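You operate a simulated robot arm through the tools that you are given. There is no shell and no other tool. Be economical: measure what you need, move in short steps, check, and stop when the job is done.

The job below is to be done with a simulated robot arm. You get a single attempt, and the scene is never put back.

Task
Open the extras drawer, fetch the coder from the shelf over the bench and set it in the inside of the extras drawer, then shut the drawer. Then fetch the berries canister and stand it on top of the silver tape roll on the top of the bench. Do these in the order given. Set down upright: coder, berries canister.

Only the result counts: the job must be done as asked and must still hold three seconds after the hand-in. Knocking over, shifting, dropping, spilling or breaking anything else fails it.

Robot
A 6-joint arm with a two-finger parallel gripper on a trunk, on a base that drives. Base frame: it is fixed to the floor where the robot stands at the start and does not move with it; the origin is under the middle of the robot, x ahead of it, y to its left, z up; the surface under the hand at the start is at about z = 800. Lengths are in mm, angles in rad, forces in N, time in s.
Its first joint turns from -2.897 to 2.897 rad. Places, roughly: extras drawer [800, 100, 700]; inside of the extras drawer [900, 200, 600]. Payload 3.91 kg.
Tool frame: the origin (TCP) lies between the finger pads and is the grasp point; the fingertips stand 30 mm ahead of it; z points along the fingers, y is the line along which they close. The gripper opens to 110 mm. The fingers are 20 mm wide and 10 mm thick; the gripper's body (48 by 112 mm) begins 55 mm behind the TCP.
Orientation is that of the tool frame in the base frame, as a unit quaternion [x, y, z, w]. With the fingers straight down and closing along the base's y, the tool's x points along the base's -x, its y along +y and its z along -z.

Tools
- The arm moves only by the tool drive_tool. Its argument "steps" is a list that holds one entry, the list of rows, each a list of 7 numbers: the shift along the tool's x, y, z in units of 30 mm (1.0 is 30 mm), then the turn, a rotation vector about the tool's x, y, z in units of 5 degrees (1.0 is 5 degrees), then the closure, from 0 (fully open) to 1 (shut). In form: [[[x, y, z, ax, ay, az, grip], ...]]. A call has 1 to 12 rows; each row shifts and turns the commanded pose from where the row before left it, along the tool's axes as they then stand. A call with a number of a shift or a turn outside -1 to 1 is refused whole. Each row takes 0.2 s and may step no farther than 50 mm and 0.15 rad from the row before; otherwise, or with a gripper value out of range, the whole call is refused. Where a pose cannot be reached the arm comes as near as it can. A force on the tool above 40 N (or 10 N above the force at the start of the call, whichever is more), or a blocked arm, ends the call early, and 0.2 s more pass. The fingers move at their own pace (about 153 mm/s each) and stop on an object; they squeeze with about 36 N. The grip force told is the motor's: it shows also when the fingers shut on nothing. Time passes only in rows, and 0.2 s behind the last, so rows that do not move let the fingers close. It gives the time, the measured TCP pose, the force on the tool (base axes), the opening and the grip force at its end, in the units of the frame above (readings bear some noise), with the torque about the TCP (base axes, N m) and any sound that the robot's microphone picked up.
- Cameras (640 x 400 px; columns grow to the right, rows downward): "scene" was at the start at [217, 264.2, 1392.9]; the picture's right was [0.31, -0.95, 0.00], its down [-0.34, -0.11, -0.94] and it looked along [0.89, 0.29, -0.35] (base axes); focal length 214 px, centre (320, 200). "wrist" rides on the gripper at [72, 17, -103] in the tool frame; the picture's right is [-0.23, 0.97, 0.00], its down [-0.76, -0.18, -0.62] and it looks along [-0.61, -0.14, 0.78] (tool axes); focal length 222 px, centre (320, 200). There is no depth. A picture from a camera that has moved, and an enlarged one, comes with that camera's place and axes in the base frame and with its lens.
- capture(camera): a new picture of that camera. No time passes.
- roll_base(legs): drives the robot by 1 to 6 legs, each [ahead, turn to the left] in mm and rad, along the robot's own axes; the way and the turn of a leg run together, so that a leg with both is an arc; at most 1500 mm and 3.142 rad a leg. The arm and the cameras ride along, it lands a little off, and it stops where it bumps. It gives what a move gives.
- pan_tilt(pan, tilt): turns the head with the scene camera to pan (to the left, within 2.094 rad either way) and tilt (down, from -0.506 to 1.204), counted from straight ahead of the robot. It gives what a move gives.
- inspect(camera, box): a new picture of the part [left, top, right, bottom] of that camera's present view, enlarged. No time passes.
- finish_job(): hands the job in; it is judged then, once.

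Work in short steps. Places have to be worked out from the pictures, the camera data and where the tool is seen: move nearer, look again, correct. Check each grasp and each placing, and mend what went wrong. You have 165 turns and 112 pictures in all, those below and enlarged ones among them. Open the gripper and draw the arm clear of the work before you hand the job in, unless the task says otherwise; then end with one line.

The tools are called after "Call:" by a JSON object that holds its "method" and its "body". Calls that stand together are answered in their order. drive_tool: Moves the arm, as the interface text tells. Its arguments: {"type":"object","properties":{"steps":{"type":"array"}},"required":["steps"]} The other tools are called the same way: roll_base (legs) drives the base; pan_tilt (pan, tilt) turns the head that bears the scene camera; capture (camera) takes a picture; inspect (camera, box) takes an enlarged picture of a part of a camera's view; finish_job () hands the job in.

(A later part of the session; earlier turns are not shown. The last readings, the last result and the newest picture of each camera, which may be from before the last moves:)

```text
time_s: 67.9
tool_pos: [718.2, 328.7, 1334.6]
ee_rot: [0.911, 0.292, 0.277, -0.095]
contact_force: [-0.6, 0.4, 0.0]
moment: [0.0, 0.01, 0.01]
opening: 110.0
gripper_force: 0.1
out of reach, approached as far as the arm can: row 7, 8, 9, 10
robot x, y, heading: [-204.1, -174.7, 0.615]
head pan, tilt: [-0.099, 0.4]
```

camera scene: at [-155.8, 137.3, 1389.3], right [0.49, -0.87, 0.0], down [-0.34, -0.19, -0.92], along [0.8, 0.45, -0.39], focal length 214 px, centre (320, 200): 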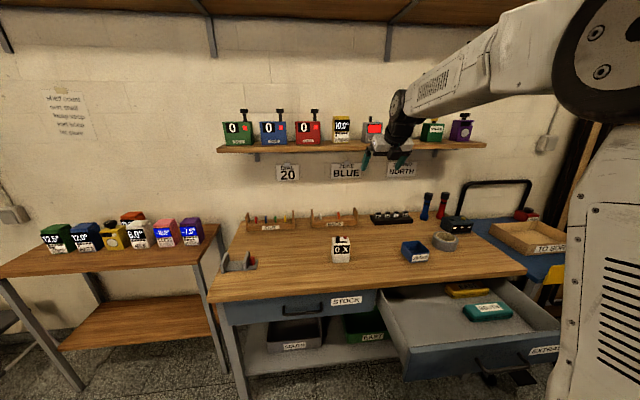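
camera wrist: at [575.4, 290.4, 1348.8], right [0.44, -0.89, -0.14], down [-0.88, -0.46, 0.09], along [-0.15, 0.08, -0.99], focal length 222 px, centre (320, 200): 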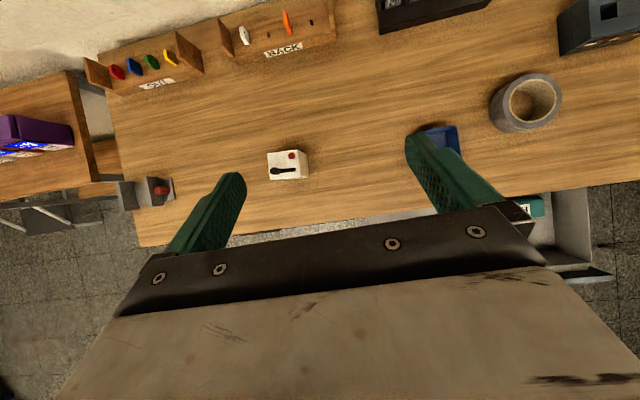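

Reach at this height ends near 1045 mm from the axis, so I need the base closer, left of the open drawer (u≈270). First I retract the arm.

Call:
{"method": "drive_tool", "body": {"steps": [[[-0.82, 0, -0.75, 0, 0, 0, 0], [-0.82, 0, -0.75, 0, 0, 0, 0], [-0.82, 0, -0.75, 0, 0, 0, 0], [-0.82, 0, -0.75, 0, 0, 0, 0], [-0.82, 0, -0.75, 0, 0, 0, 0], [-0.82, 0, -0.75, 0, 0, 0, 0], [-0.82, 0, -0.75, 0, 0, 0, 0], [-0.82, 0, -0.75, 0, 0, 0, 0], [-0.82, 0, -0.75, 0, 0, 0, 0], [-0.82, 0, -0.75, 0, 0, 0, 0]]]}}

Call:
{"method": "roll_base", "body": {"legs": [[0, 1.052], [341, 0], [0, -1.055]]}}

Call:
{"method": "pan_tilt", "body": {"pan": -0.3, "tilt": 0.6}}

Call:
{"method": "capture", "body": {"camera": "scene"}}

```text
time_s: 70.1
tool_pos: [449.7, 142.3, 1384.5]
ee_rot: [0.913, 0.285, 0.276, -0.094]
contact_force: [-0.2, 0.1, -0.3]
moment: [-0.01, 0.01, 0.0]
opening: 110.0
gripper_force: 0.1
robot x, y, heading: [-207.7, -174.1, 0.613]
head pan, tilt: [-0.099, 0.4]
```

```text
time_s: 77.7
tool_pos: [404.0, 498.1, 1386.2]
ee_rot: [0.909, 0.298, 0.274, -0.098]
contact_force: [-0.6, 0.0, 0.3]
moment: [-0.04, -0.01, 0.03]
opening: 110.1
gripper_force: 0.1
robot x, y, heading: [-238.3, 161.5, 0.641]
head pan, tilt: [-0.099, 0.4]
```

```text
time_s: 78.4
tool_pos: [404.5, 498.9, 1385.5]
ee_rot: [0.909, 0.299, 0.274, -0.099]
contact_force: [-0.3, -1.0, -0.4]
moment: [0.02, -0.01, 0.03]
opening: 110.0
gripper_force: 0.1
robot x, y, heading: [-242.9, 158.8, 0.643]
head pan, tilt: [-0.3, 0.6]
```

```text
78 pictures are left
camera scene: at [-196.6, 458.2, 1371.1], right [0.34, -0.94, 0.0], down [-0.53, -0.19, -0.83], along [0.78, 0.28, -0.56], focal length 214 px, centre (320, 200)
```

scene: 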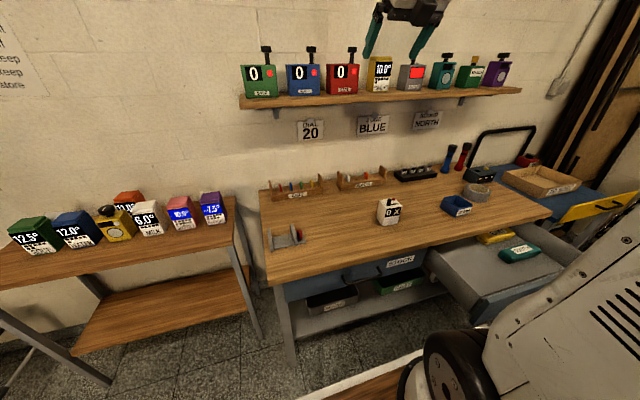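

Base at n≈−106, u≈269, heading 0.03 too far left. I correct and roll ahead 165 mm.

Call:
{"method": "roll_base", "body": {"legs": [[0, -0.031], [165, 0]]}}

Call:
{"method": "pan_tilt", "body": {"pan": -0.4, "tilt": 0.35}}

Call:
{"method": "capture", "body": {"camera": "scene"}}

```text
time_s: 80.2
tool_pos: [549.6, 573.2, 1385.8]
ee_rot: [0.913, 0.284, 0.276, -0.094]
contact_force: [0.5, -0.4, -0.3]
moment: [-0.01, 0.02, -0.01]
opening: 109.9
gripper_force: 0.1
robot x, y, heading: [-104.7, 258.6, 0.609]
head pan, tilt: [-0.3, 0.6]
```

```text
time_s: 81.0
tool_pos: [550.7, 575.3, 1385.6]
ee_rot: [0.913, 0.285, 0.276, -0.094]
contact_force: [-0.3, 0.0, -0.4]
moment: [0.0, 0.0, 0.02]
opening: 110.3
gripper_force: 0.2
robot x, y, heading: [-104.7, 258.0, 0.612]
head pan, tilt: [-0.4, 0.351]
```

```text
77 pictures are left
camera scene: at [-43.9, 545.0, 1393.8], right [0.21, -0.98, 0.0], down [-0.34, -0.07, -0.94], along [0.92, 0.2, -0.34], focal length 214 px, centre (320, 200)
```

scene: 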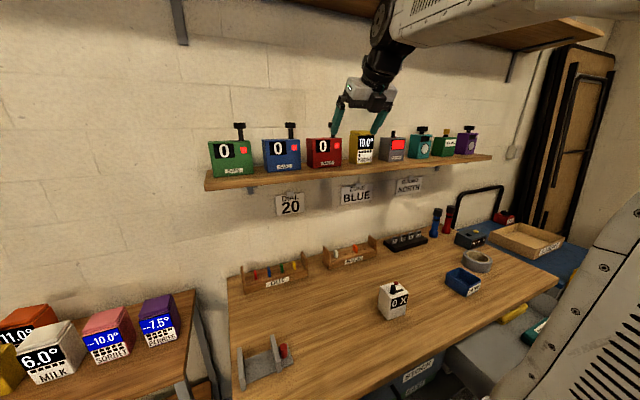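

I zoom on the coder from this third viewpoint.

Call:
{"method": "inspect", "body": {"camera": "scene", "box": [340, 110, 440, 180]}}

Call:
{"method": "capture", "body": {"camera": "wrist"}}

```text
5.71 times, centred on (390, 145) of scene
camera zoom: at [-43.9, 545.0, 1393.8], right [0.21, -0.98, 0.0], down [-0.34, -0.07, -0.94], along [0.92, 0.2, -0.34], focal length 1226 px, centre (-80, 514)
```

zoom: 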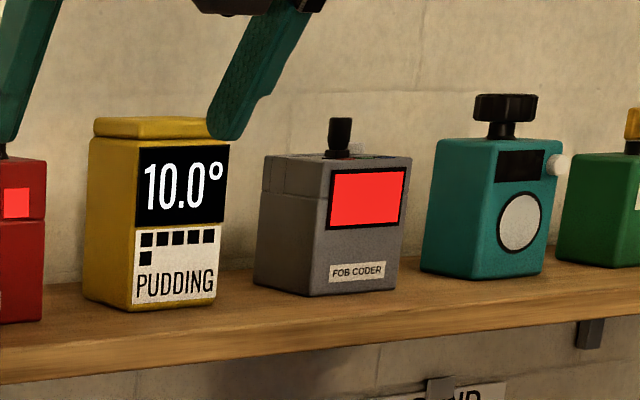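

```text
75 pictures are left
camera wrist: at [564.0, 561.5, 1512.2], right [0.4, -0.91, -0.14], down [-0.9, -0.42, 0.09], along [-0.14, 0.09, -0.99], focal length 222 px, centre (320, 200)
```

wrist: 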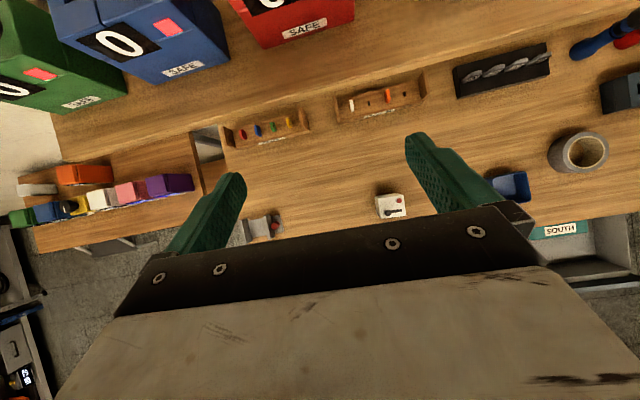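

Coder now solid: FOB CODER spans n 955–1018, u −110…−186, shelf 1244, body top ≈1332. I first slide sideways in front of the shelf to u≈−148.

Call:
{"method": "drive_tool", "body": {"steps": [[[0, 0.915, 0, 0, 0, 0, 0], [0, 0.915, 0, 0, 0, 0, 0], [0, 0.915, 0, 0, 0, 0, 0], [0, 0.915, 0, 0, 0, 0, 0], [0, 0.915, 0, 0, 0, 0, 0], [0, 0.915, 0, 0, 0, 0, 0], [0, 0.915, 0, 0, 0, 0, 0], [0, 0.915, 0, 0, 0, 0, 0], [0, 0.915, 0, 0, 0, 0, 0], [0, 0.915, 0, 0, 0, 0, 0], [0, 0.915, 0, 0, 0, 0, 0]]]}}

```text
time_s: 83.4
tool_pos: [724.3, 325.1, 1383.6]
ee_rot: [0.913, 0.285, 0.278, -0.094]
contact_force: [0.2, 0.3, 0.8]
moment: [-0.05, -0.03, -0.03]
opening: 110.1
gripper_force: 0.0
robot x, y, heading: [-102.6, 260.2, 0.617]
head pan, tilt: [-0.4, 0.351]
```

Tracked well. Now forward to the pre-grasp point (n≈915, z≈1410).

Call:
{"method": "drive_tool", "body": {"steps": [[[0.844, 0, 0.358, 0, 0, 0, 0], [0.844, 0, 0.358, 0, 0, 0, 0], [0.844, 0, 0.358, 0, 0, 0, 0], [0.844, 0, 0.358, 0, 0, 0, 0], [0.844, 0, 0.358, 0, 0, 0, 0]]]}}

Call:
{"method": "capture", "body": {"camera": "wrist"}}

Call:
{"method": "inspect", "body": {"camera": "scene", "box": [320, 80, 480, 180]}}

```text
time_s: 84.6
tool_pos: [834.6, 402.1, 1407.0]
ee_rot: [0.913, 0.284, 0.277, -0.094]
contact_force: [-0.3, -0.8, 0.6]
moment: [0.0, 0.0, 0.0]
opening: 109.9
gripper_force: 0.0
robot x, y, heading: [-107.0, 259.3, 0.611]
head pan, tilt: [-0.4, 0.351]
```

```text
74 pictures are left
camera wrist: at [847.9, 389.9, 1533.3], right [0.4, -0.91, -0.14], down [-0.91, -0.41, 0.09], along [-0.14, 0.09, -0.99], focal length 222 px, centre (320, 200)
```

wrist: 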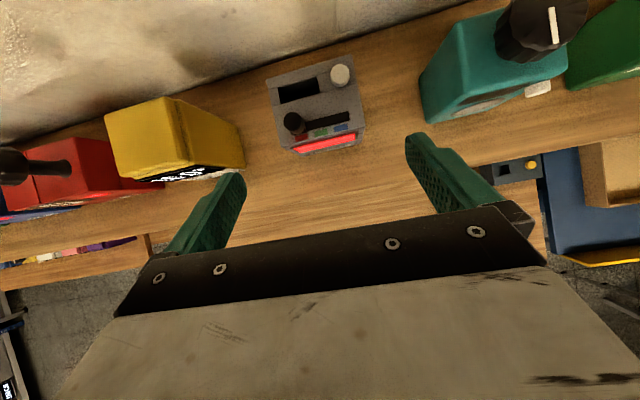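

```text
4.00 times, centred on (400, 130) of scene
camera zoom: at [-44.2, 544.7, 1393.9], right [0.21, -0.98, 0.0], down [-0.34, -0.07, -0.94], along [0.92, 0.2, -0.34], focal length 858 px, centre (0, 480)
```

zoom: 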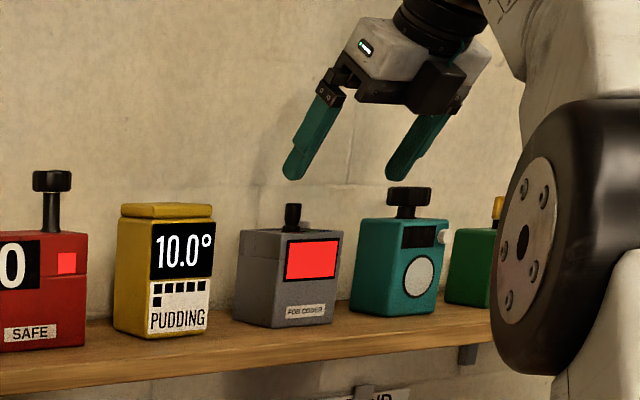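

Wrist view confirms coder's top centre at n≈990, u≈−148. I advance ~122 mm along the tool axis around it.

Call:
{"method": "drive_tool", "body": {"steps": [[[0.05, -0.03, 0.81, 0, 0, 0, 0], [0.05, 0, 0.81, 0, 0, 0, 0], [0.05, 0, 0.81, 0, 0, 0, 0], [0.05, 0, 0.81, 0, 0, 0, 0], [0.04, 0, 0.81, 0, 0, 0, 0]]]}}

Call:
{"method": "capture", "body": {"camera": "wrist"}}

Call:
{"method": "inspect", "body": {"camera": "scene", "box": [320, 80, 480, 180]}}

```text
time_s: 85.8
tool_pos: [893.6, 446.3, 1309.8]
ee_rot: [0.913, 0.284, 0.277, -0.093]
contact_force: [-0.3, -0.6, 0.8]
moment: [-0.02, -0.01, 0.01]
opening: 110.1
gripper_force: 0.1
robot x, y, heading: [-107.6, 259.1, 0.613]
head pan, tilt: [-0.4, 0.351]
```

```text
72 pictures are left
camera wrist: at [906.5, 433.0, 1436.4], right [0.4, -0.91, -0.14], down [-0.9, -0.42, 0.09], along [-0.14, 0.09, -0.99], focal length 222 px, centre (320, 200)
```

wrist: 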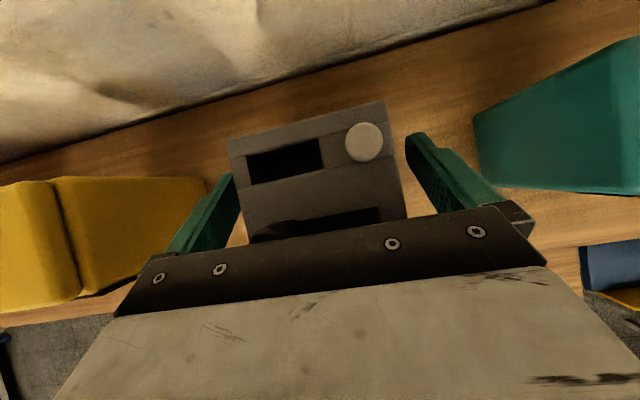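

```text
4.00 times, centred on (400, 130) of scene
camera zoom: at [-44.0, 544.8, 1393.9], right [0.21, -0.98, 0.0], down [-0.34, -0.07, -0.94], along [0.92, 0.2, -0.34], focal length 858 px, centre (0, 480)
```

zoom: 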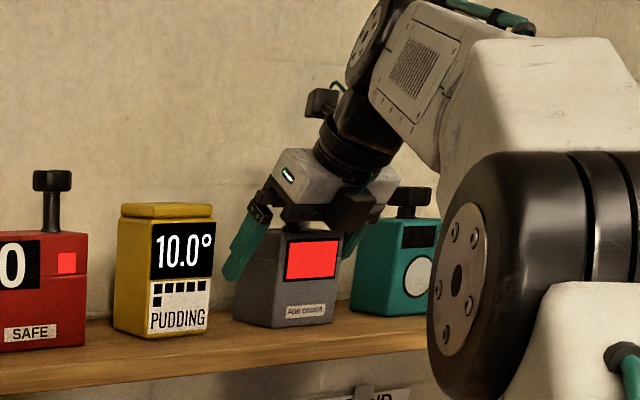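

No contact, but the joystick is close to the palm; I back off 8 mm along the axis and close.

Call:
{"method": "drive_tool", "body": {"steps": [[[0.1, 0, -0.27, 0, 0, 0, 0], [0, 0, 0, 0, 0, 0, 0.4], [0, 0, 0, 0, 0, 0, 1], [0, 0, 0, 0, 0, 0, 1], [0, 0, 0, 0, 0, 0, 1]]]}}

```text
time_s: 87.0
tool_pos: [891.6, 444.6, 1319.9]
ee_rot: [0.913, 0.285, 0.276, -0.094]
contact_force: [0.7, -0.4, 2.3]
moment: [0.04, 0.06, 0.01]
opening: 79.7
gripper_force: 35.8
robot x, y, heading: [-107.1, 258.9, 0.611]
head pan, tilt: [-0.4, 0.351]
```

Gripped at 79.7 mm. I lift 40 mm and check.

Call:
{"method": "drive_tool", "body": {"steps": [[[0.28, 0, -0.415, 0, 0, 0, 1], [0.37, 0, -0.55, 0, 0, 0, 1], [0.19, 0, -0.28, 0, 0, 0, 1]]]}}

Call:
{"method": "inspect", "body": {"camera": "scene", "box": [320, 70, 480, 170]}}

```text
time_s: 87.8
tool_pos: [891.1, 444.6, 1364.2]
ee_rot: [0.913, 0.283, 0.277, -0.093]
contact_force: [-0.6, -0.7, -1.1]
moment: [-0.04, 0.01, -0.02]
opening: 79.1
gripper_force: 36.3
robot x, y, heading: [-103.5, 258.9, 0.616]
head pan, tilt: [-0.4, 0.351]
```

```text
4.00 times, centred on (400, 120) of scene
camera zoom: at [-43.9, 544.9, 1393.9], right [0.21, -0.98, 0.0], down [-0.34, -0.07, -0.94], along [0.92, 0.2, -0.34], focal length 858 px, centre (0, 520)
```

zoom: 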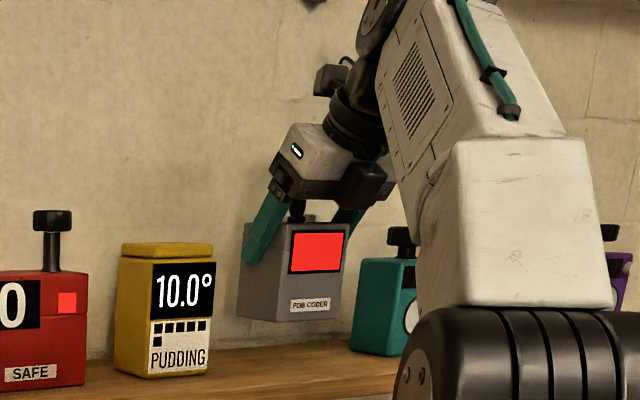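

Held well and upright. I retreat straight back from the shelf by 300 mm.

Call:
{"method": "drive_tool", "body": {"steps": [[[-0.5, 0, -0.336, 0, 0, 0, 1], [-0.85, 0, -0.571, 0, 0, 0, 1], [-0.85, 0, -0.571, 0, 0, 0, 1], [-0.85, 0, -0.571, 0, 0, 0, 1], [-0.85, 0, -0.571, 0, 0, 0, 1], [-0.85, 0, -0.571, 0, 0, 0, 1], [-0.85, 0, -0.571, 0, 0, 0, 1], [-0.85, 0, -0.571, 0, 0, 0, 1], [-0.85, 0, -0.571, 0, 0, 0, 1], [-0.85, 0, -0.571, 0, 0, 0, 1]]]}}

Call:
{"method": "pan_tilt", "body": {"pan": -0.5, "tilt": 0.7}}

Call:
{"method": "capture", "body": {"camera": "scene"}}

```text
time_s: 90.0
tool_pos: [652.0, 275.5, 1362.5]
ee_rot: [0.913, 0.284, 0.276, -0.093]
contact_force: [0.4, 1.1, -1.4]
moment: [0.0, 0.02, -0.03]
opening: 79.7
gripper_force: 36.4
robot x, y, heading: [-103.1, 256.4, 0.611]
head pan, tilt: [-0.4, 0.351]
```

```text
time_s: 90.8
tool_pos: [651.7, 276.7, 1362.7]
ee_rot: [0.913, 0.284, 0.277, -0.093]
contact_force: [-0.2, 1.0, -1.7]
moment: [0.01, -0.02, -0.01]
opening: 79.5
gripper_force: 36.0
robot x, y, heading: [-103.5, 257.5, 0.609]
head pan, tilt: [-0.499, 0.7]
```

```text
69 pictures are left
camera scene: at [-50.4, 534.8, 1362.5], right [0.11, -0.99, 0.0], down [-0.64, -0.07, -0.77], along [0.76, 0.09, -0.64], focal length 214 px, centre (320, 200)
```

scene: 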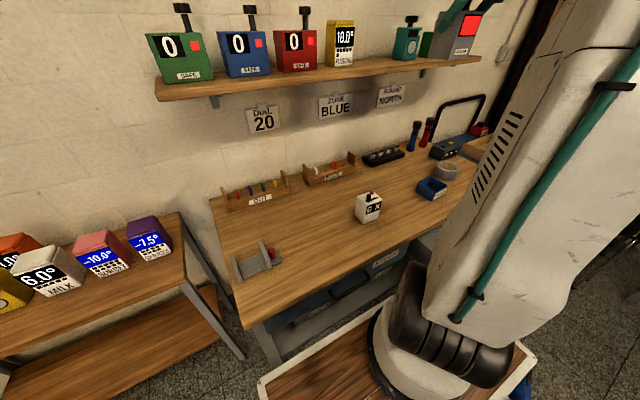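

Now I drive to a place about 1060 mm back from the drawer spot (n≈−600, u≈−150), since the pitched pose low down needs that distance.

Call:
{"method": "roll_base", "body": {"legs": [[-150, 0], [0, 0.686], [-663, 0], [0, -0.686]]}}

Call:
{"method": "pan_tilt", "body": {"pan": -0.05, "tilt": 0.55}}

Call:
{"method": "capture", "body": {"camera": "scene"}}

```text
time_s: 99.1
tool_pos: [361.5, -435.9, 1363.4]
ee_rot: [0.912, 0.288, 0.276, -0.095]
contact_force: [0.5, -0.6, -1.5]
moment: [0.0, 0.01, -0.01]
opening: 79.1
gripper_force: 35.9
robot x, y, heading: [-400.4, -462.0, 0.614]
head pan, tilt: [-0.499, 0.7]
```

```text
time_s: 100.0
tool_pos: [360.2, -435.6, 1362.4]
ee_rot: [0.912, 0.289, 0.275, -0.095]
contact_force: [0.9, 0.4, -1.9]
moment: [0.01, -0.01, 0.02]
opening: 78.8
gripper_force: 36.4
robot x, y, heading: [-399.4, -458.4, 0.618]
head pan, tilt: [-0.051, 0.55]
```

```text
68 pictures are left
camera scene: at [-351.5, -144.9, 1375.6], right [0.54, -0.84, 0.0], down [-0.44, -0.28, -0.85], along [0.72, 0.46, -0.52], focal length 214 px, centre (320, 200)
```

scene: 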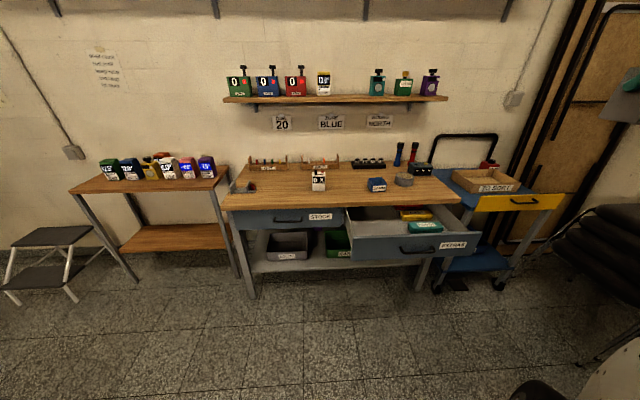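

I zoom on the open drawer to measure the interior.

Call:
{"method": "inspect", "body": {"camera": "scene", "box": [320, 180, 500, 280]}}

```text
3.56 times, centred on (410, 230) of scene
camera zoom: at [-351.5, -144.9, 1375.6], right [0.54, -0.84, 0.0], down [-0.44, -0.28, -0.85], along [0.72, 0.46, -0.52], focal length 763 px, centre (0, 93)
```

zoom: 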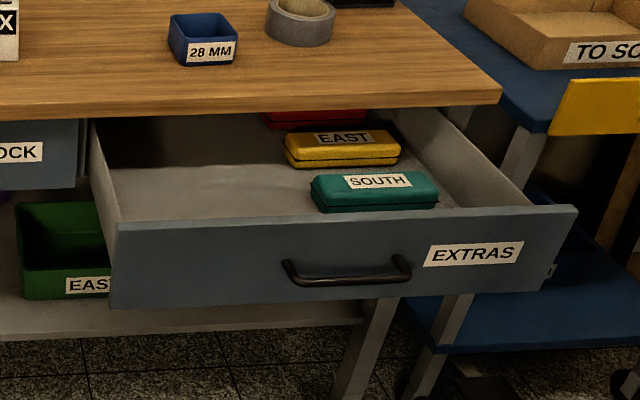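

Drawer measured: face n≈320, z 619–765, free space u −105…−400. I move the coder towards (n 450, u −250, z 900) above the drawer.

Call:
{"method": "drive_tool", "body": {"steps": [[[0.109, -0.435, 0.847, 0, 0, 0, 1], [0.109, -0.435, 0.847, 0, 0, 0, 1], [0.109, -0.435, 0.847, 0, 0, 0, 1], [0.109, -0.435, 0.847, 0, 0, 0, 1], [0.109, -0.435, 0.847, 0, 0, 0, 1], [0.109, -0.435, 0.847, 0, 0, 0, 1], [0.109, -0.435, 0.847, 0, 0, 0, 1], [0.109, -0.435, 0.847, 0, 0, 0, 1], [0.109, -0.435, 0.847, 0, 0, 0, 1], [0.109, -0.435, 0.847, 0, 0, 0, 1], [0.109, -0.435, 0.847, 0, 0, 0, 1], [0.109, -0.435, 0.847, 0, 0, 0, 1]]]}}

```text
time_s: 102.6
tool_pos: [432.4, -186.4, 1133.2]
ee_rot: [0.912, 0.289, 0.276, -0.094]
contact_force: [-0.4, 0.4, -0.5]
moment: [-0.02, 0.02, -0.01]
opening: 79.2
gripper_force: 36.0
robot x, y, heading: [-397.7, -458.8, 0.618]
head pan, tilt: [-0.051, 0.55]
```

On track; second half of the move.

Call:
{"method": "drive_tool", "body": {"steps": [[[0.109, -0.42, 0.847, 0, 0, 0, 1], [0.109, -0.42, 0.847, 0, 0, 0, 1], [0.109, -0.42, 0.847, 0, 0, 0, 1], [0.109, -0.42, 0.847, 0, 0, 0, 1], [0.109, -0.42, 0.847, 0, 0, 0, 1], [0.109, -0.42, 0.847, 0, 0, 0, 1], [0.109, -0.42, 0.847, 0, 0, 0, 1], [0.109, -0.42, 0.847, 0, 0, 0, 1], [0.109, -0.42, 0.847, 0, 0, 0, 1], [0.109, -0.42, 0.847, 0, 0, 0, 1], [0.109, -0.42, 0.847, 0, 0, 0, 1], [0.109, -0.42, 0.847, 0, 0, 0, 1]]]}}

Call:
{"method": "inspect", "body": {"camera": "scene", "box": [300, 160, 500, 280]}}

Call:
{"method": "capture", "body": {"camera": "wrist"}}

```text
time_s: 105.2
tool_pos: [509.4, 55.6, 905.0]
ee_rot: [0.911, 0.289, 0.277, -0.095]
contact_force: [0.6, 0.3, -1.4]
moment: [0.0, 0.0, 0.03]
opening: 79.2
gripper_force: 35.7
robot x, y, heading: [-394.1, -460.6, 0.622]
head pan, tilt: [-0.051, 0.55]
```

```text
3.20 times, centred on (400, 220) of scene
camera zoom: at [-351.8, -145.0, 1375.6], right [0.54, -0.84, 0.0], down [-0.44, -0.28, -0.85], along [0.72, 0.46, -0.52], focal length 686 px, centre (64, 136)
```

zoom: 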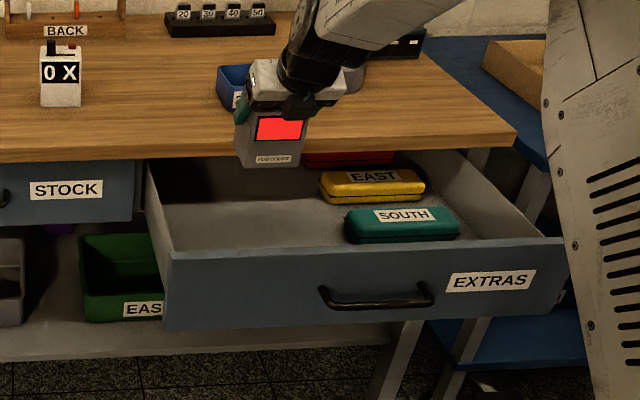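

```text
65 pictures are left
camera wrist: at [523.4, 43.3, 1031.3], right [0.41, -0.9, -0.14], down [-0.9, -0.42, 0.09], along [-0.14, 0.09, -0.99], focal length 222 px, centre (320, 200)
```

wrist: 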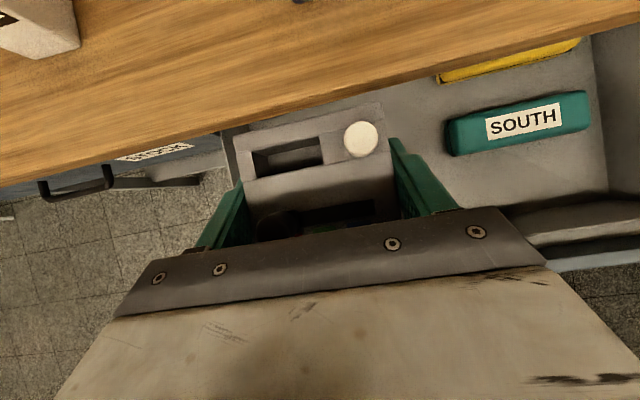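

Well placed over the empty left part. I descend 165 mm vertically.

Call:
{"method": "drive_tool", "body": {"steps": [[[-0.46, 0, 0.685, 0, 0, 0, 1], [-0.46, 0, 0.685, 0, 0, 0, 1], [-0.46, 0, 0.685, 0, 0, 0, 1], [-0.46, 0, 0.685, 0, 0, 0, 1], [-0.46, 0, 0.685, 0, 0, 0, 1], [-0.46, 0, 0.685, 0, 0, 0, 1], [-0.28, 0, 0.415, 0, 0, 0, 1]]]}}

Call:
{"method": "inspect", "body": {"camera": "scene", "box": [300, 160, 500, 280]}}

```text
time_s: 106.8
tool_pos: [508.9, 56.9, 741.0]
ee_rot: [0.912, 0.288, 0.276, -0.096]
contact_force: [-0.1, -0.2, -2.4]
moment: [-0.03, 0.03, 0.01]
opening: 79.4
gripper_force: 36.3
robot x, y, heading: [-398.2, -461.3, 0.623]
head pan, tilt: [-0.051, 0.55]
```

```text
3.20 times, centred on (400, 220) of scene
camera zoom: at [-351.7, -144.8, 1375.6], right [0.54, -0.84, 0.0], down [-0.44, -0.28, -0.85], along [0.72, 0.46, -0.52], focal length 686 px, centre (64, 136)
```

zoom: 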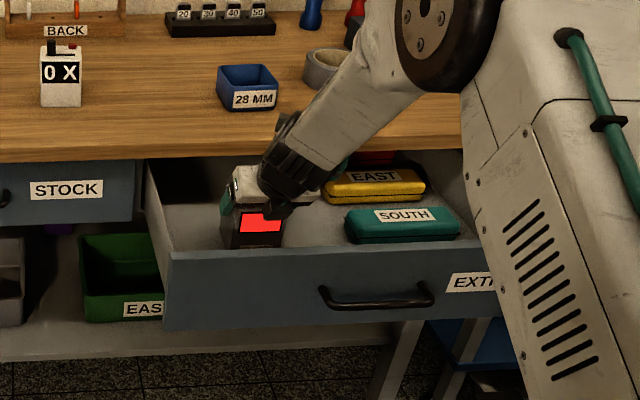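

No contact yet at z=741 (coder bottom ≈665). I descend in 4 mm steps, watching force.

Call:
{"method": "drive_tool", "body": {"steps": [[[-0.074, 0, 0.111, 0, 0, 0, 1], [-0.074, 0, 0.111, 0, 0, 0, 1], [-0.074, 0, 0.111, 0, 0, 0, 1], [-0.074, 0, 0.111, 0, 0, 0, 1], [-0.074, 0, 0.111, 0, 0, 0, 1]]]}}

```text
time_s: 108.0
tool_pos: [509.5, 57.9, 721.9]
ee_rot: [0.912, 0.288, 0.276, -0.095]
contact_force: [0.0, -0.4, -1.5]
moment: [0.02, 0.04, -0.02]
opening: 79.2
gripper_force: 36.3
robot x, y, heading: [-395.5, -461.4, 0.619]
head pan, tilt: [-0.051, 0.55]
```

Still free; smaller 2.5 mm steps now.

Call:
{"method": "drive_tool", "body": {"steps": [[[-0.046, 0, 0.069, 0, 0, 0, 1], [-0.046, 0, 0.069, 0, 0, 0, 1], [-0.046, 0, 0.069, 0, 0, 0, 1], [-0.046, 0, 0.069, 0, 0, 0, 1]]]}}

```text
time_s: 109.0
tool_pos: [511.2, 61.4, 719.9]
ee_rot: [0.91, 0.29, 0.281, -0.096]
contact_force: [-1.4, 0.7, 9.7]
moment: [-0.51, 0.08, -0.06]
opening: 79.5
gripper_force: 36.2
robot x, y, heading: [-396.6, -465.0, 0.625]
head pan, tilt: [-0.051, 0.55]
stopped in row 4: the force on the tool passed its limit at 43 N (the readings are from after the stop); the commanded pose is now the measured one
```

Contact at z≈720 (coder bottom ≈644). I check the look before releasing.

Call:
{"method": "inspect", "body": {"camera": "scene", "box": [340, 190, 440, 260]}}

Call:
{"method": "capture", "body": {"camera": "wrist"}}

```text
5.71 times, centred on (390, 225) of scene
camera zoom: at [-352.2, -145.0, 1375.7], right [0.54, -0.84, 0.0], down [-0.44, -0.28, -0.85], along [0.72, 0.46, -0.52], focal length 1226 px, centre (-80, 57)
```

zoom: 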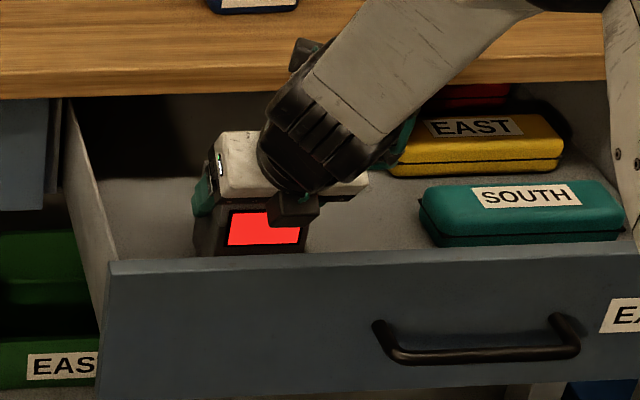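

```text
62 pictures are left
camera wrist: at [523.8, 48.0, 846.4], right [0.41, -0.9, -0.14], down [-0.9, -0.42, 0.08], along [-0.13, 0.09, -0.99], focal length 222 px, centre (320, 200)
```

wrist: 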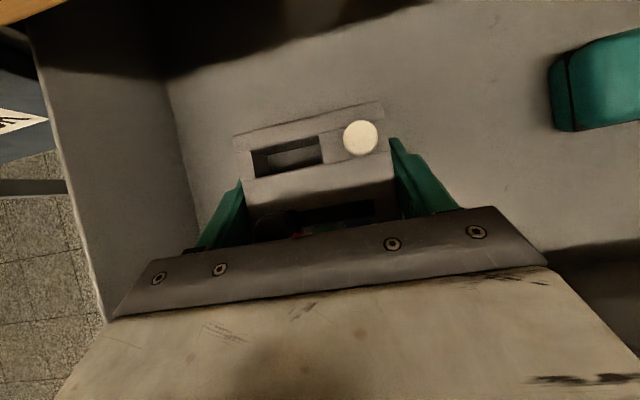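

The coder sits on the drawer floor. I open the fingers and withdraw along the tool axis.

Call:
{"method": "drive_tool", "body": {"steps": [[[0, 0, 0, 0, 0, 0, 0.6], [0, 0, 0, 0, 0, 0, 0.1], [0, 0, 0, 0, 0, 0, 0.0], [0, 0, -0.4, 0, 0, 0, 0.0], [0, 0, -0.8, 0, 0, 0, 0.0], [0, 0, -0.9, 0, 0, 0, 0.0], [0, 0, -0.9, 0, 0, 0, 0.0], [0, 0, -0.9, 0, 0, 0, 0.0], [0, 0, -0.9, 0, 0, 0, 0.0], [0, 0, -0.9, 0, 0, 0, 0.0], [0, 0, -0.9, 0, 0, 0, 0.0]]]}}

Call:
{"method": "inspect", "body": {"camera": "scene", "box": [300, 160, 500, 280]}}

```text
time_s: 111.4
tool_pos: [422.0, -6.8, 878.9]
ee_rot: [0.911, 0.289, 0.28, -0.095]
contact_force: [-0.7, -0.1, 0.2]
moment: [-0.02, 0.0, 0.01]
opening: 110.0
gripper_force: 0.0
robot x, y, heading: [-397.4, -461.8, 0.617]
head pan, tilt: [-0.051, 0.55]
```

```text
3.20 times, centred on (400, 220) of scene
camera zoom: at [-351.5, -144.6, 1375.5], right [0.54, -0.84, 0.0], down [-0.44, -0.28, -0.85], along [0.72, 0.46, -0.52], focal length 686 px, centre (64, 136)
```

zoom: 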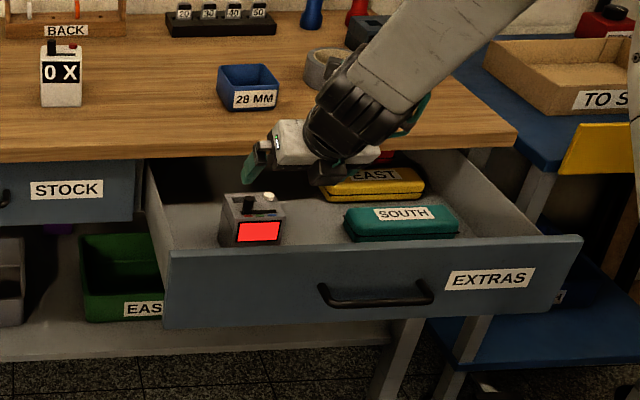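

Coder stands upright in the drawer. I raise the hand, close the fingers, and back the base ~180 mm so the arm can push the face at comfortable stretch.

Call:
{"method": "drive_tool", "body": {"steps": [[[0, 0, -0.9, 0, 0, 0, 0.5], [0, 0.6, -0.9, 0, 0, 0, 1], [0, 0.6, -0.9, 0, 0, 0, 1], [0, 0.6, -0.5, 0, 0, 0, 1], [0, 0.8, 0, 0, 0, 0, 1], [0, 0.8, 0, 0, 0, 0, 1]]]}}

Call:
{"method": "roll_base", "body": {"legs": [[-185, -0.006]]}}

```text
time_s: 112.8
tool_pos: [434.7, -120.6, 961.8]
ee_rot: [0.91, 0.289, 0.281, -0.096]
contact_force: [-0.3, -1.1, -0.9]
moment: [-0.01, -0.05, 0.0]
opening: 0.2
gripper_force: 36.3
robot x, y, heading: [-395.6, -458.9, 0.618]
head pan, tilt: [-0.051, 0.55]
```

```text
time_s: 114.4
tool_pos: [284.8, -231.0, 960.0]
ee_rot: [0.911, 0.287, 0.281, -0.094]
contact_force: [-0.4, 0.0, -0.3]
moment: [-0.01, 0.01, 0.02]
opening: 0.0
gripper_force: 35.9
robot x, y, heading: [-544.3, -567.6, 0.615]
head pan, tilt: [-0.051, 0.55]
```

I lower in front of the drawer face to n≈265, z≈754.

Call:
{"method": "drive_tool", "body": {"steps": [[[0.062, 0, 0.876, 0, 0, 0, 1], [0.062, 0, 0.876, 0, 0, 0, 1], [0.062, 0, 0.876, 0, 0, 0, 1], [0.062, 0, 0.876, 0, 0, 0, 1], [0.062, 0, 0.876, 0, 0, 0, 1], [0.062, 0, 0.876, 0, 0, 0, 1], [0.062, 0, 0.876, 0, 0, 0, 1], [0.062, 0, 0.876, 0, 0, 0, 1], [0.062, 0, 0.876, 0, 0, 0, 1], [0.062, 0, 0.876, 0, 0, 0, 1]]]}}

Call:
{"method": "capture", "body": {"camera": "wrist"}}

Call:
{"method": "inspect", "body": {"camera": "scene", "box": [300, 140, 480, 250]}}

```text
time_s: 116.6
tool_pos: [417.4, -134.9, 754.9]
ee_rot: [0.911, 0.287, 0.281, -0.096]
contact_force: [-0.6, 0.9, 1.7]
moment: [0.0, 0.0, 0.0]
opening: 0.0
gripper_force: 35.8
robot x, y, heading: [-545.4, -567.0, 0.613]
head pan, tilt: [-0.051, 0.55]
```

```text
60 pictures are left
camera wrist: at [429.8, -147.2, 880.8], right [0.41, -0.9, -0.14], down [-0.9, -0.42, 0.08], along [-0.13, 0.09, -0.99], focal length 222 px, centre (320, 200)
```

wrist: 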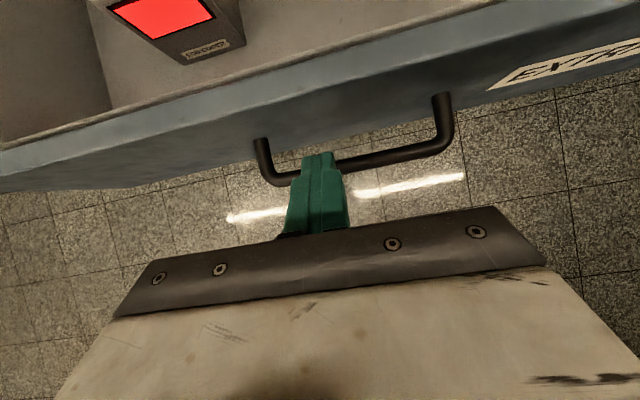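

```text
3.56 times, centred on (390, 195) of scene
camera zoom: at [-501.0, -252.0, 1375.6], right [0.53, -0.85, 0.0], down [-0.44, -0.28, -0.85], along [0.72, 0.46, -0.52], focal length 763 px, centre (71, 218)
```

zoom: 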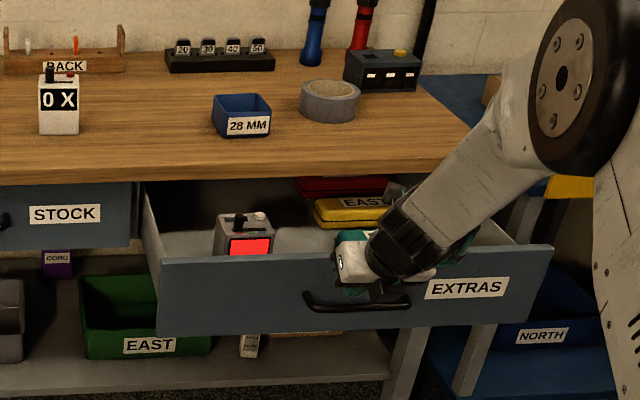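

The fingertip is just above the bar, ahead of the face. I push by rolling ahead 120 mm.

Call:
{"method": "roll_base", "body": {"legs": [[120, 0]]}}

Call:
{"method": "inspect", "body": {"camera": "scene", "box": [290, 160, 490, 280]}}

```text
time_s: 117.8
tool_pos: [515.4, -65.7, 754.1]
ee_rot: [0.911, 0.287, 0.281, -0.094]
contact_force: [-0.2, 0.2, -0.5]
moment: [0.02, 0.01, 0.02]
opening: 0.1
gripper_force: 36.6
robot x, y, heading: [-446.4, -497.2, 0.61]
head pan, tilt: [-0.051, 0.55]
```

```text
3.20 times, centred on (390, 220) of scene
camera zoom: at [-402.5, -182.7, 1375.6], right [0.53, -0.85, 0.0], down [-0.44, -0.28, -0.85], along [0.72, 0.46, -0.52], focal length 686 px, centre (96, 136)
```

zoom: 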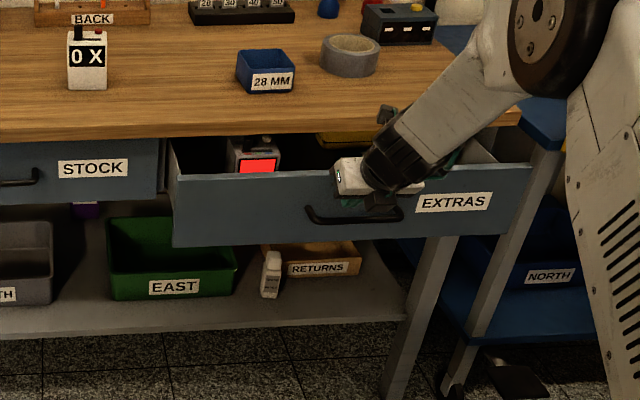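

Closing nicely, coder still upright. Push another 125 mm.

Call:
{"method": "roll_base", "body": {"legs": [[125, 0]]}}

Call:
{"method": "inspect", "body": {"camera": "scene", "box": [290, 180, 490, 300]}}

```text
time_s: 119.1
tool_pos: [620.7, 8.5, 753.6]
ee_rot: [0.911, 0.286, 0.281, -0.095]
contact_force: [0.6, 0.4, -0.1]
moment: [0.01, 0.03, 0.01]
opening: 0.0
gripper_force: 36.0
robot x, y, heading: [-340.5, -421.5, 0.618]
head pan, tilt: [-0.051, 0.55]
```

```text
3.20 times, centred on (390, 240) of scene
camera zoom: at [-297.4, -108.6, 1375.6], right [0.53, -0.85, 0.0], down [-0.44, -0.28, -0.85], along [0.72, 0.46, -0.52], focal length 686 px, centre (96, 72)
```

zoom: 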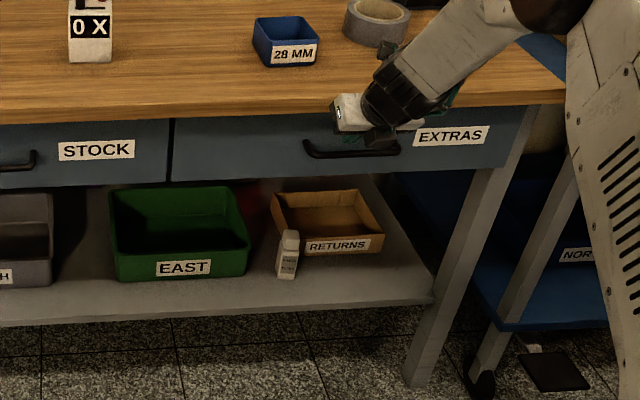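

Nearly shut. I finish with the arm in 4 mm steps until it meets resistance.

Call:
{"method": "drive_tool", "body": {"steps": [[[0.11, 0, 0.075, 0, 0, 0, 1], [0.11, 0, 0.075, 0, 0, 0, 1], [0.11, 0, 0.075, 0, 0, 0, 1], [0.11, 0, 0.075, 0, 0, 0, 1], [0.11, 0, 0.075, 0, 0, 0, 1], [0.11, 0, 0.075, 0, 0, 0, 1]]]}}

Call:
{"method": "inspect", "body": {"camera": "scene", "box": [290, 180, 430, 270]}}

```text
time_s: 120.5
tool_pos: [637.5, 20.8, 754.5]
ee_rot: [0.912, 0.286, 0.279, -0.094]
contact_force: [-24.6, -13.3, 9.1]
moment: [-0.13, 0.31, 0.12]
opening: 0.1
gripper_force: 36.5
robot x, y, heading: [-339.2, -422.3, 0.615]
head pan, tilt: [-0.051, 0.55]
```

```text
4.44 times, centred on (360, 225) of scene
camera zoom: at [-298.6, -109.3, 1375.8], right [0.53, -0.85, 0.0], down [-0.44, -0.28, -0.85], along [0.72, 0.46, -0.52], focal length 953 px, centre (142, 89)
```

zoom: 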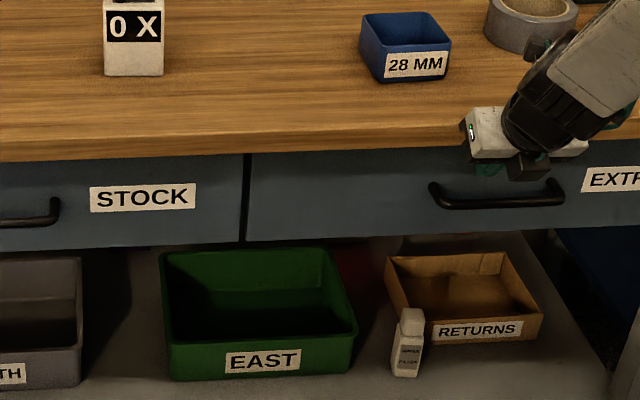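

Firm resistance with the face flush with STOCK. I withdraw and verify the drawer position.

Call:
{"method": "drive_tool", "body": {"steps": [[[-0.7, 0, -0.5, 0, 0, 0, 1], [-0.8, 0, -0.55, 0, 0, 0, 1], [-0.3, 0, -0.9, 0, 0, 0, 1], [0, 0, -1, 0, 0, 0, 1], [0, 0, -1, 0, 0, 0, 1], [0, 0, -1, 0, 0, 0, 1], [0, 0, -1, 0, 0, 0, 1], [0, 0, -1, 0, 0, 0, 1], [0, 0, -1, 0, 0, 0, 1]]]}}

Call:
{"method": "capture", "body": {"camera": "scene"}}

Call:
{"method": "inspect", "body": {"camera": "scene", "box": [300, 200, 420, 260]}}

```text
time_s: 122.5
tool_pos: [495.7, -83.5, 918.9]
ee_rot: [0.911, 0.286, 0.281, -0.094]
contact_force: [0.0, 0.0, 0.1]
moment: [0.01, -0.01, 0.0]
opening: 0.1
gripper_force: 36.1
robot x, y, heading: [-341.5, -426.1, 0.612]
head pan, tilt: [-0.051, 0.55]
```

```text
55 pictures are left
camera scene: at [-297.1, -108.5, 1375.6], right [0.53, -0.85, 0.0], down [-0.44, -0.28, -0.85], along [0.72, 0.46, -0.52], focal length 214 px, centre (320, 200)
```

scene: 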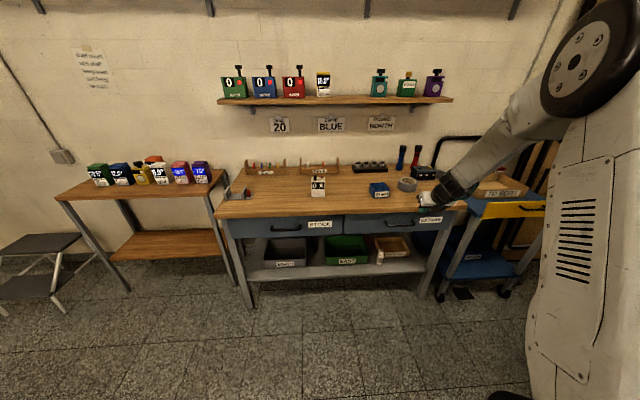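

```text
5.33 times, centred on (360, 230) of scene
camera zoom: at [-297.1, -108.5, 1375.6], right [0.53, -0.85, 0.0], down [-0.44, -0.28, -0.85], along [0.72, 0.46, -0.52], focal length 1144 px, centre (107, 40)
```

zoom: 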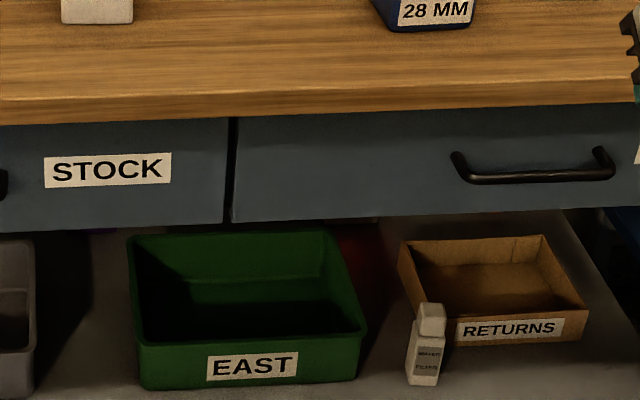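

Handle bar measures n≈527 again: drawer is shut. Now the berries canister: I raise the hand and drive left to about n=−150, u=770.

Call:
{"method": "drive_tool", "body": {"steps": [[[0.47, 0, -0.69, 0, 0, 0, 0], [0.47, 0, -0.69, 0, 0, 0, 0], [0.47, 0, -0.69, 0, 0, 0, 0], [0.47, 0, -0.69, 0, 0, 0, 0], [0.47, 0, -0.69, 0, 0, 0, 0], [0.47, 0, -0.69, 0, 0, 0, 0], [0.47, 0, -0.69, 0, 0, 0, 0], [0.47, 0, -0.69, 0, 0, 0, 0], [0.47, 0, -0.69, 0, 0, 0, 0], [0.47, 0, -0.69, 0, 0, 0, 0]]]}}

Call:
{"method": "roll_base", "body": {"legs": [[0, 1.186], [996, 0], [0, -1.19]]}}

Call:
{"method": "pan_tilt", "body": {"pan": -0.1, "tilt": 0.6}}

Call:
{"method": "capture", "body": {"camera": "scene"}}

Call:
{"method": "capture", "body": {"camera": "wrist"}}

```text
time_s: 124.7
tool_pos: [495.3, -86.1, 1169.2]
ee_rot: [0.911, 0.286, 0.28, -0.095]
contact_force: [0.8, -0.6, 0.8]
moment: [-0.01, 0.03, -0.02]
opening: 110.0
gripper_force: 0.2
robot x, y, heading: [-343.3, -424.5, 0.613]
head pan, tilt: [-0.051, 0.55]
```

```text
time_s: 135.7
tool_pos: [245.6, 885.5, 1171.0]
ee_rot: [0.907, 0.3, 0.28, -0.098]
contact_force: [0.0, -0.3, -0.7]
moment: [0.01, 0.02, 0.0]
opening: 110.0
gripper_force: 0.1
robot x, y, heading: [-580.2, 525.1, 0.644]
head pan, tilt: [-0.051, 0.55]
```

```text
time_s: 136.3
tool_pos: [245.6, 887.8, 1169.6]
ee_rot: [0.906, 0.301, 0.28, -0.099]
contact_force: [0.1, 0.0, -0.2]
moment: [-0.01, 0.0, 0.01]
opening: 110.1
gripper_force: 0.1
robot x, y, heading: [-579.7, 525.7, 0.644]
head pan, tilt: [-0.099, 0.6]
```

```text
53 pictures are left
camera scene: at [-544.8, 835.7, 1371.1], right [0.52, -0.86, 0.0], down [-0.48, -0.29, -0.83], along [0.71, 0.43, -0.56], focal length 214 px, centre (320, 200)
```

scene: 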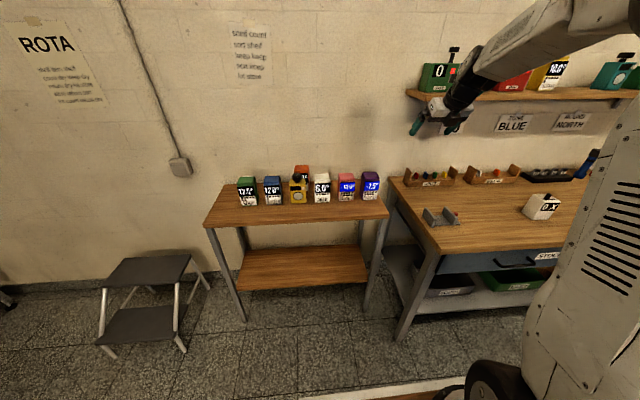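

```text
52 pictures are left
camera wrist: at [258.8, 874.1, 1296.4], right [0.43, -0.89, -0.14], down [-0.89, -0.45, 0.08], along [-0.14, 0.09, -0.99], focal length 222 px, centre (320, 200)
```

wrist: 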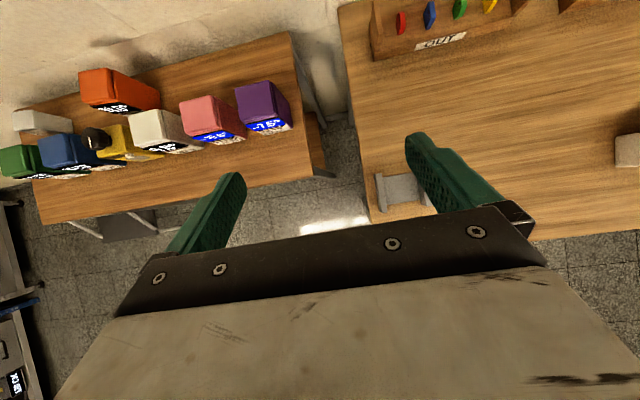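

I zoom on the berries canister.

Call:
{"method": "inspect", "body": {"camera": "scene", "box": [300, 150, 400, 215]}}

Call:
{"method": "inspect", "body": {"camera": "wrist", "box": [120, 60, 320, 180]}}

```text
6.15 times, centred on (350, 182) of scene
camera zoom: at [-544.8, 835.7, 1371.1], right [0.52, -0.86, 0.0], down [-0.48, -0.29, -0.83], along [0.71, 0.43, -0.56], focal length 1320 px, centre (135, 308)
```

zoom: 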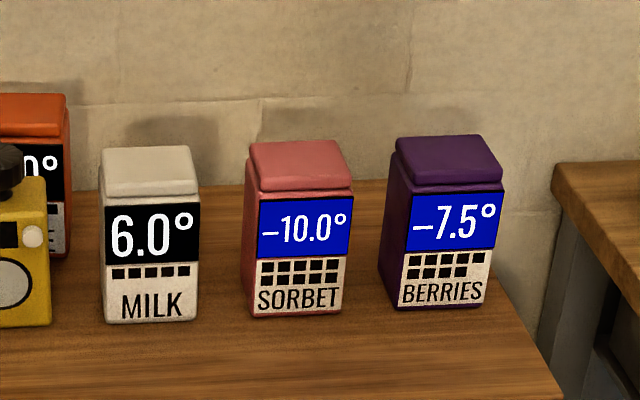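

```text
3.20 times, centred on (220, 120) of wrist
camera zoom: at [258.8, 874.1, 1296.4], right [0.43, -0.89, -0.14], down [-0.89, -0.45, 0.08], along [-0.14, 0.09, -0.99], focal length 711 px, centre (640, 456)
```

zoom: 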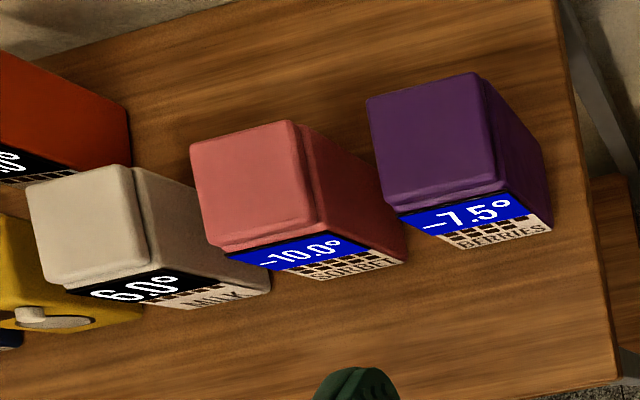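

Berries: base z≈810, top ≈930, centre ≈(n 870, u 707), yaw ≈2°, matching the tool's present yaw; gap to sorbet ~40 mm. I move to a pre-grasp point up and back from it.

Call:
{"method": "drive_tool", "body": {"steps": [[[-0.056, -0.49, 0.77, 0, 0, 0, 0], [-0.056, -0.49, 0.77, 0, 0, 0, 0], [-0.056, -0.49, 0.77, 0, 0, 0, 0], [-0.056, -0.49, 0.77, 0, 0, 0, 0], [-0.056, -0.49, 0.77, 0, 0, 0, 0], [-0.056, -0.49, 0.77, 0, 0, 0, 0], [-0.056, -0.49, 0.77, 0, 0, 0, 0], [-0.056, -0.49, 0.77, 0, 0, 0, 0]]]}}

Call:
{"method": "capture", "body": {"camera": "wrist"}}

Call:
{"method": "inspect", "body": {"camera": "scene", "box": [280, 110, 440, 220]}}

```text
time_s: 138.1
tool_pos: [250.8, 1037.4, 1012.1]
ee_rot: [0.907, 0.3, 0.279, -0.099]
contact_force: [0.3, 0.4, 0.0]
moment: [-0.02, 0.01, 0.02]
opening: 110.1
gripper_force: 0.1
robot x, y, heading: [-579.2, 522.7, 0.649]
head pan, tilt: [-0.099, 0.6]
```

```text
49 pictures are left
camera wrist: at [263.4, 1025.0, 1138.3], right [0.43, -0.89, -0.14], down [-0.89, -0.45, 0.08], along [-0.14, 0.09, -0.99], focal length 222 px, centre (320, 200)
```

wrist: 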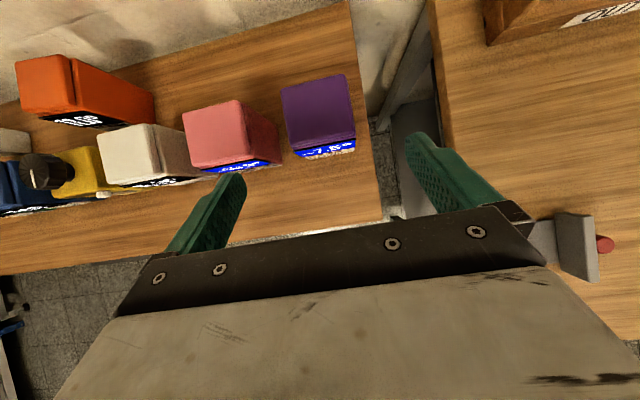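

```text
3.64 times, centred on (360, 165) of scene
camera zoom: at [-544.9, 835.6, 1371.1], right [0.52, -0.86, 0.0], down [-0.48, -0.29, -0.83], along [0.71, 0.43, -0.56], focal length 780 px, centre (174, 327)
```

zoom: 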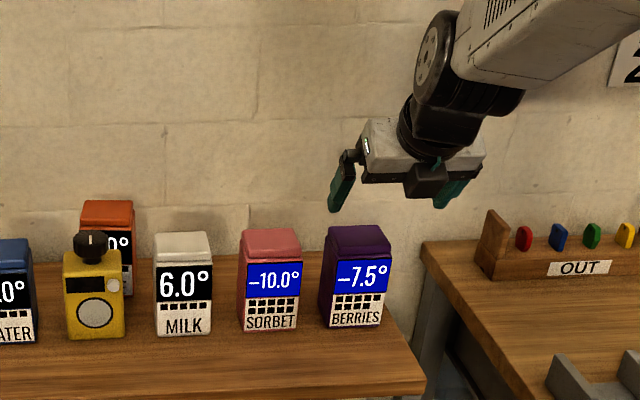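

Berries lines up at (870, 709). I advance ~132 mm around it with a tiny yaw tweak.

Call:
{"method": "drive_tool", "body": {"steps": [[[-0.018, -0.02, 0.878, 0.17, 0, -0.25, 0], [-0.018, -0.02, 0.878, 0, 0, 0, 0], [-0.018, -0.02, 0.878, 0, 0, 0, 0], [-0.018, -0.02, 0.878, 0, 0, 0, 0], [-0.018, -0.02, 0.878, 0, 0, 0, 0]]]}}

Call:
{"method": "capture", "body": {"camera": "wrist"}}

Call:
{"method": "inspect", "body": {"camera": "scene", "box": [300, 130, 420, 215]}}

```text
time_s: 139.3
tool_pos: [304.5, 1086.0, 902.7]
ee_rot: [0.903, 0.312, 0.278, -0.103]
contact_force: [-0.3, -0.3, 1.6]
moment: [-0.01, 0.02, 0.0]
opening: 110.0
gripper_force: 0.0
robot x, y, heading: [-583.9, 519.0, 0.638]
head pan, tilt: [-0.099, 0.6]
```

```text
47 pictures are left
camera wrist: at [317.5, 1073.1, 1028.7], right [0.46, -0.88, -0.14], down [-0.88, -0.47, 0.08], along [-0.14, 0.08, -0.99], focal length 222 px, centre (320, 200)
```

wrist: 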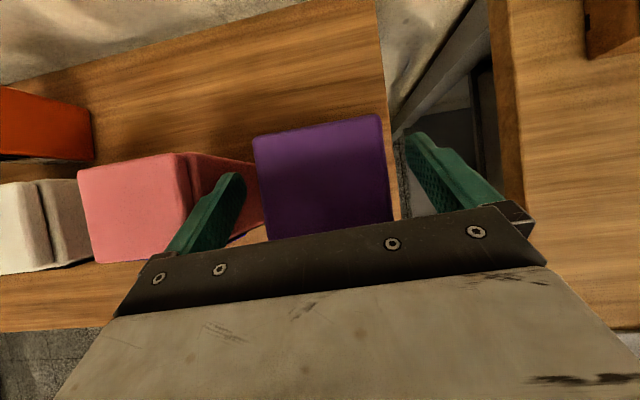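

```text
4.71 times, centred on (360, 172) of scene
camera zoom: at [-545.0, 835.6, 1371.1], right [0.52, -0.86, 0.0], down [-0.48, -0.29, -0.83], along [0.71, 0.43, -0.56], focal length 1009 px, centre (132, 329)
```

zoom: 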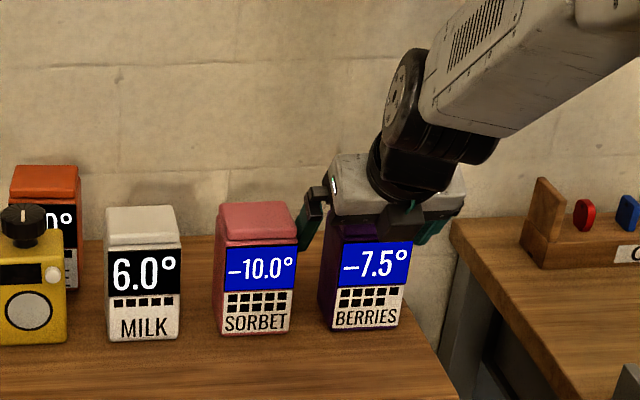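

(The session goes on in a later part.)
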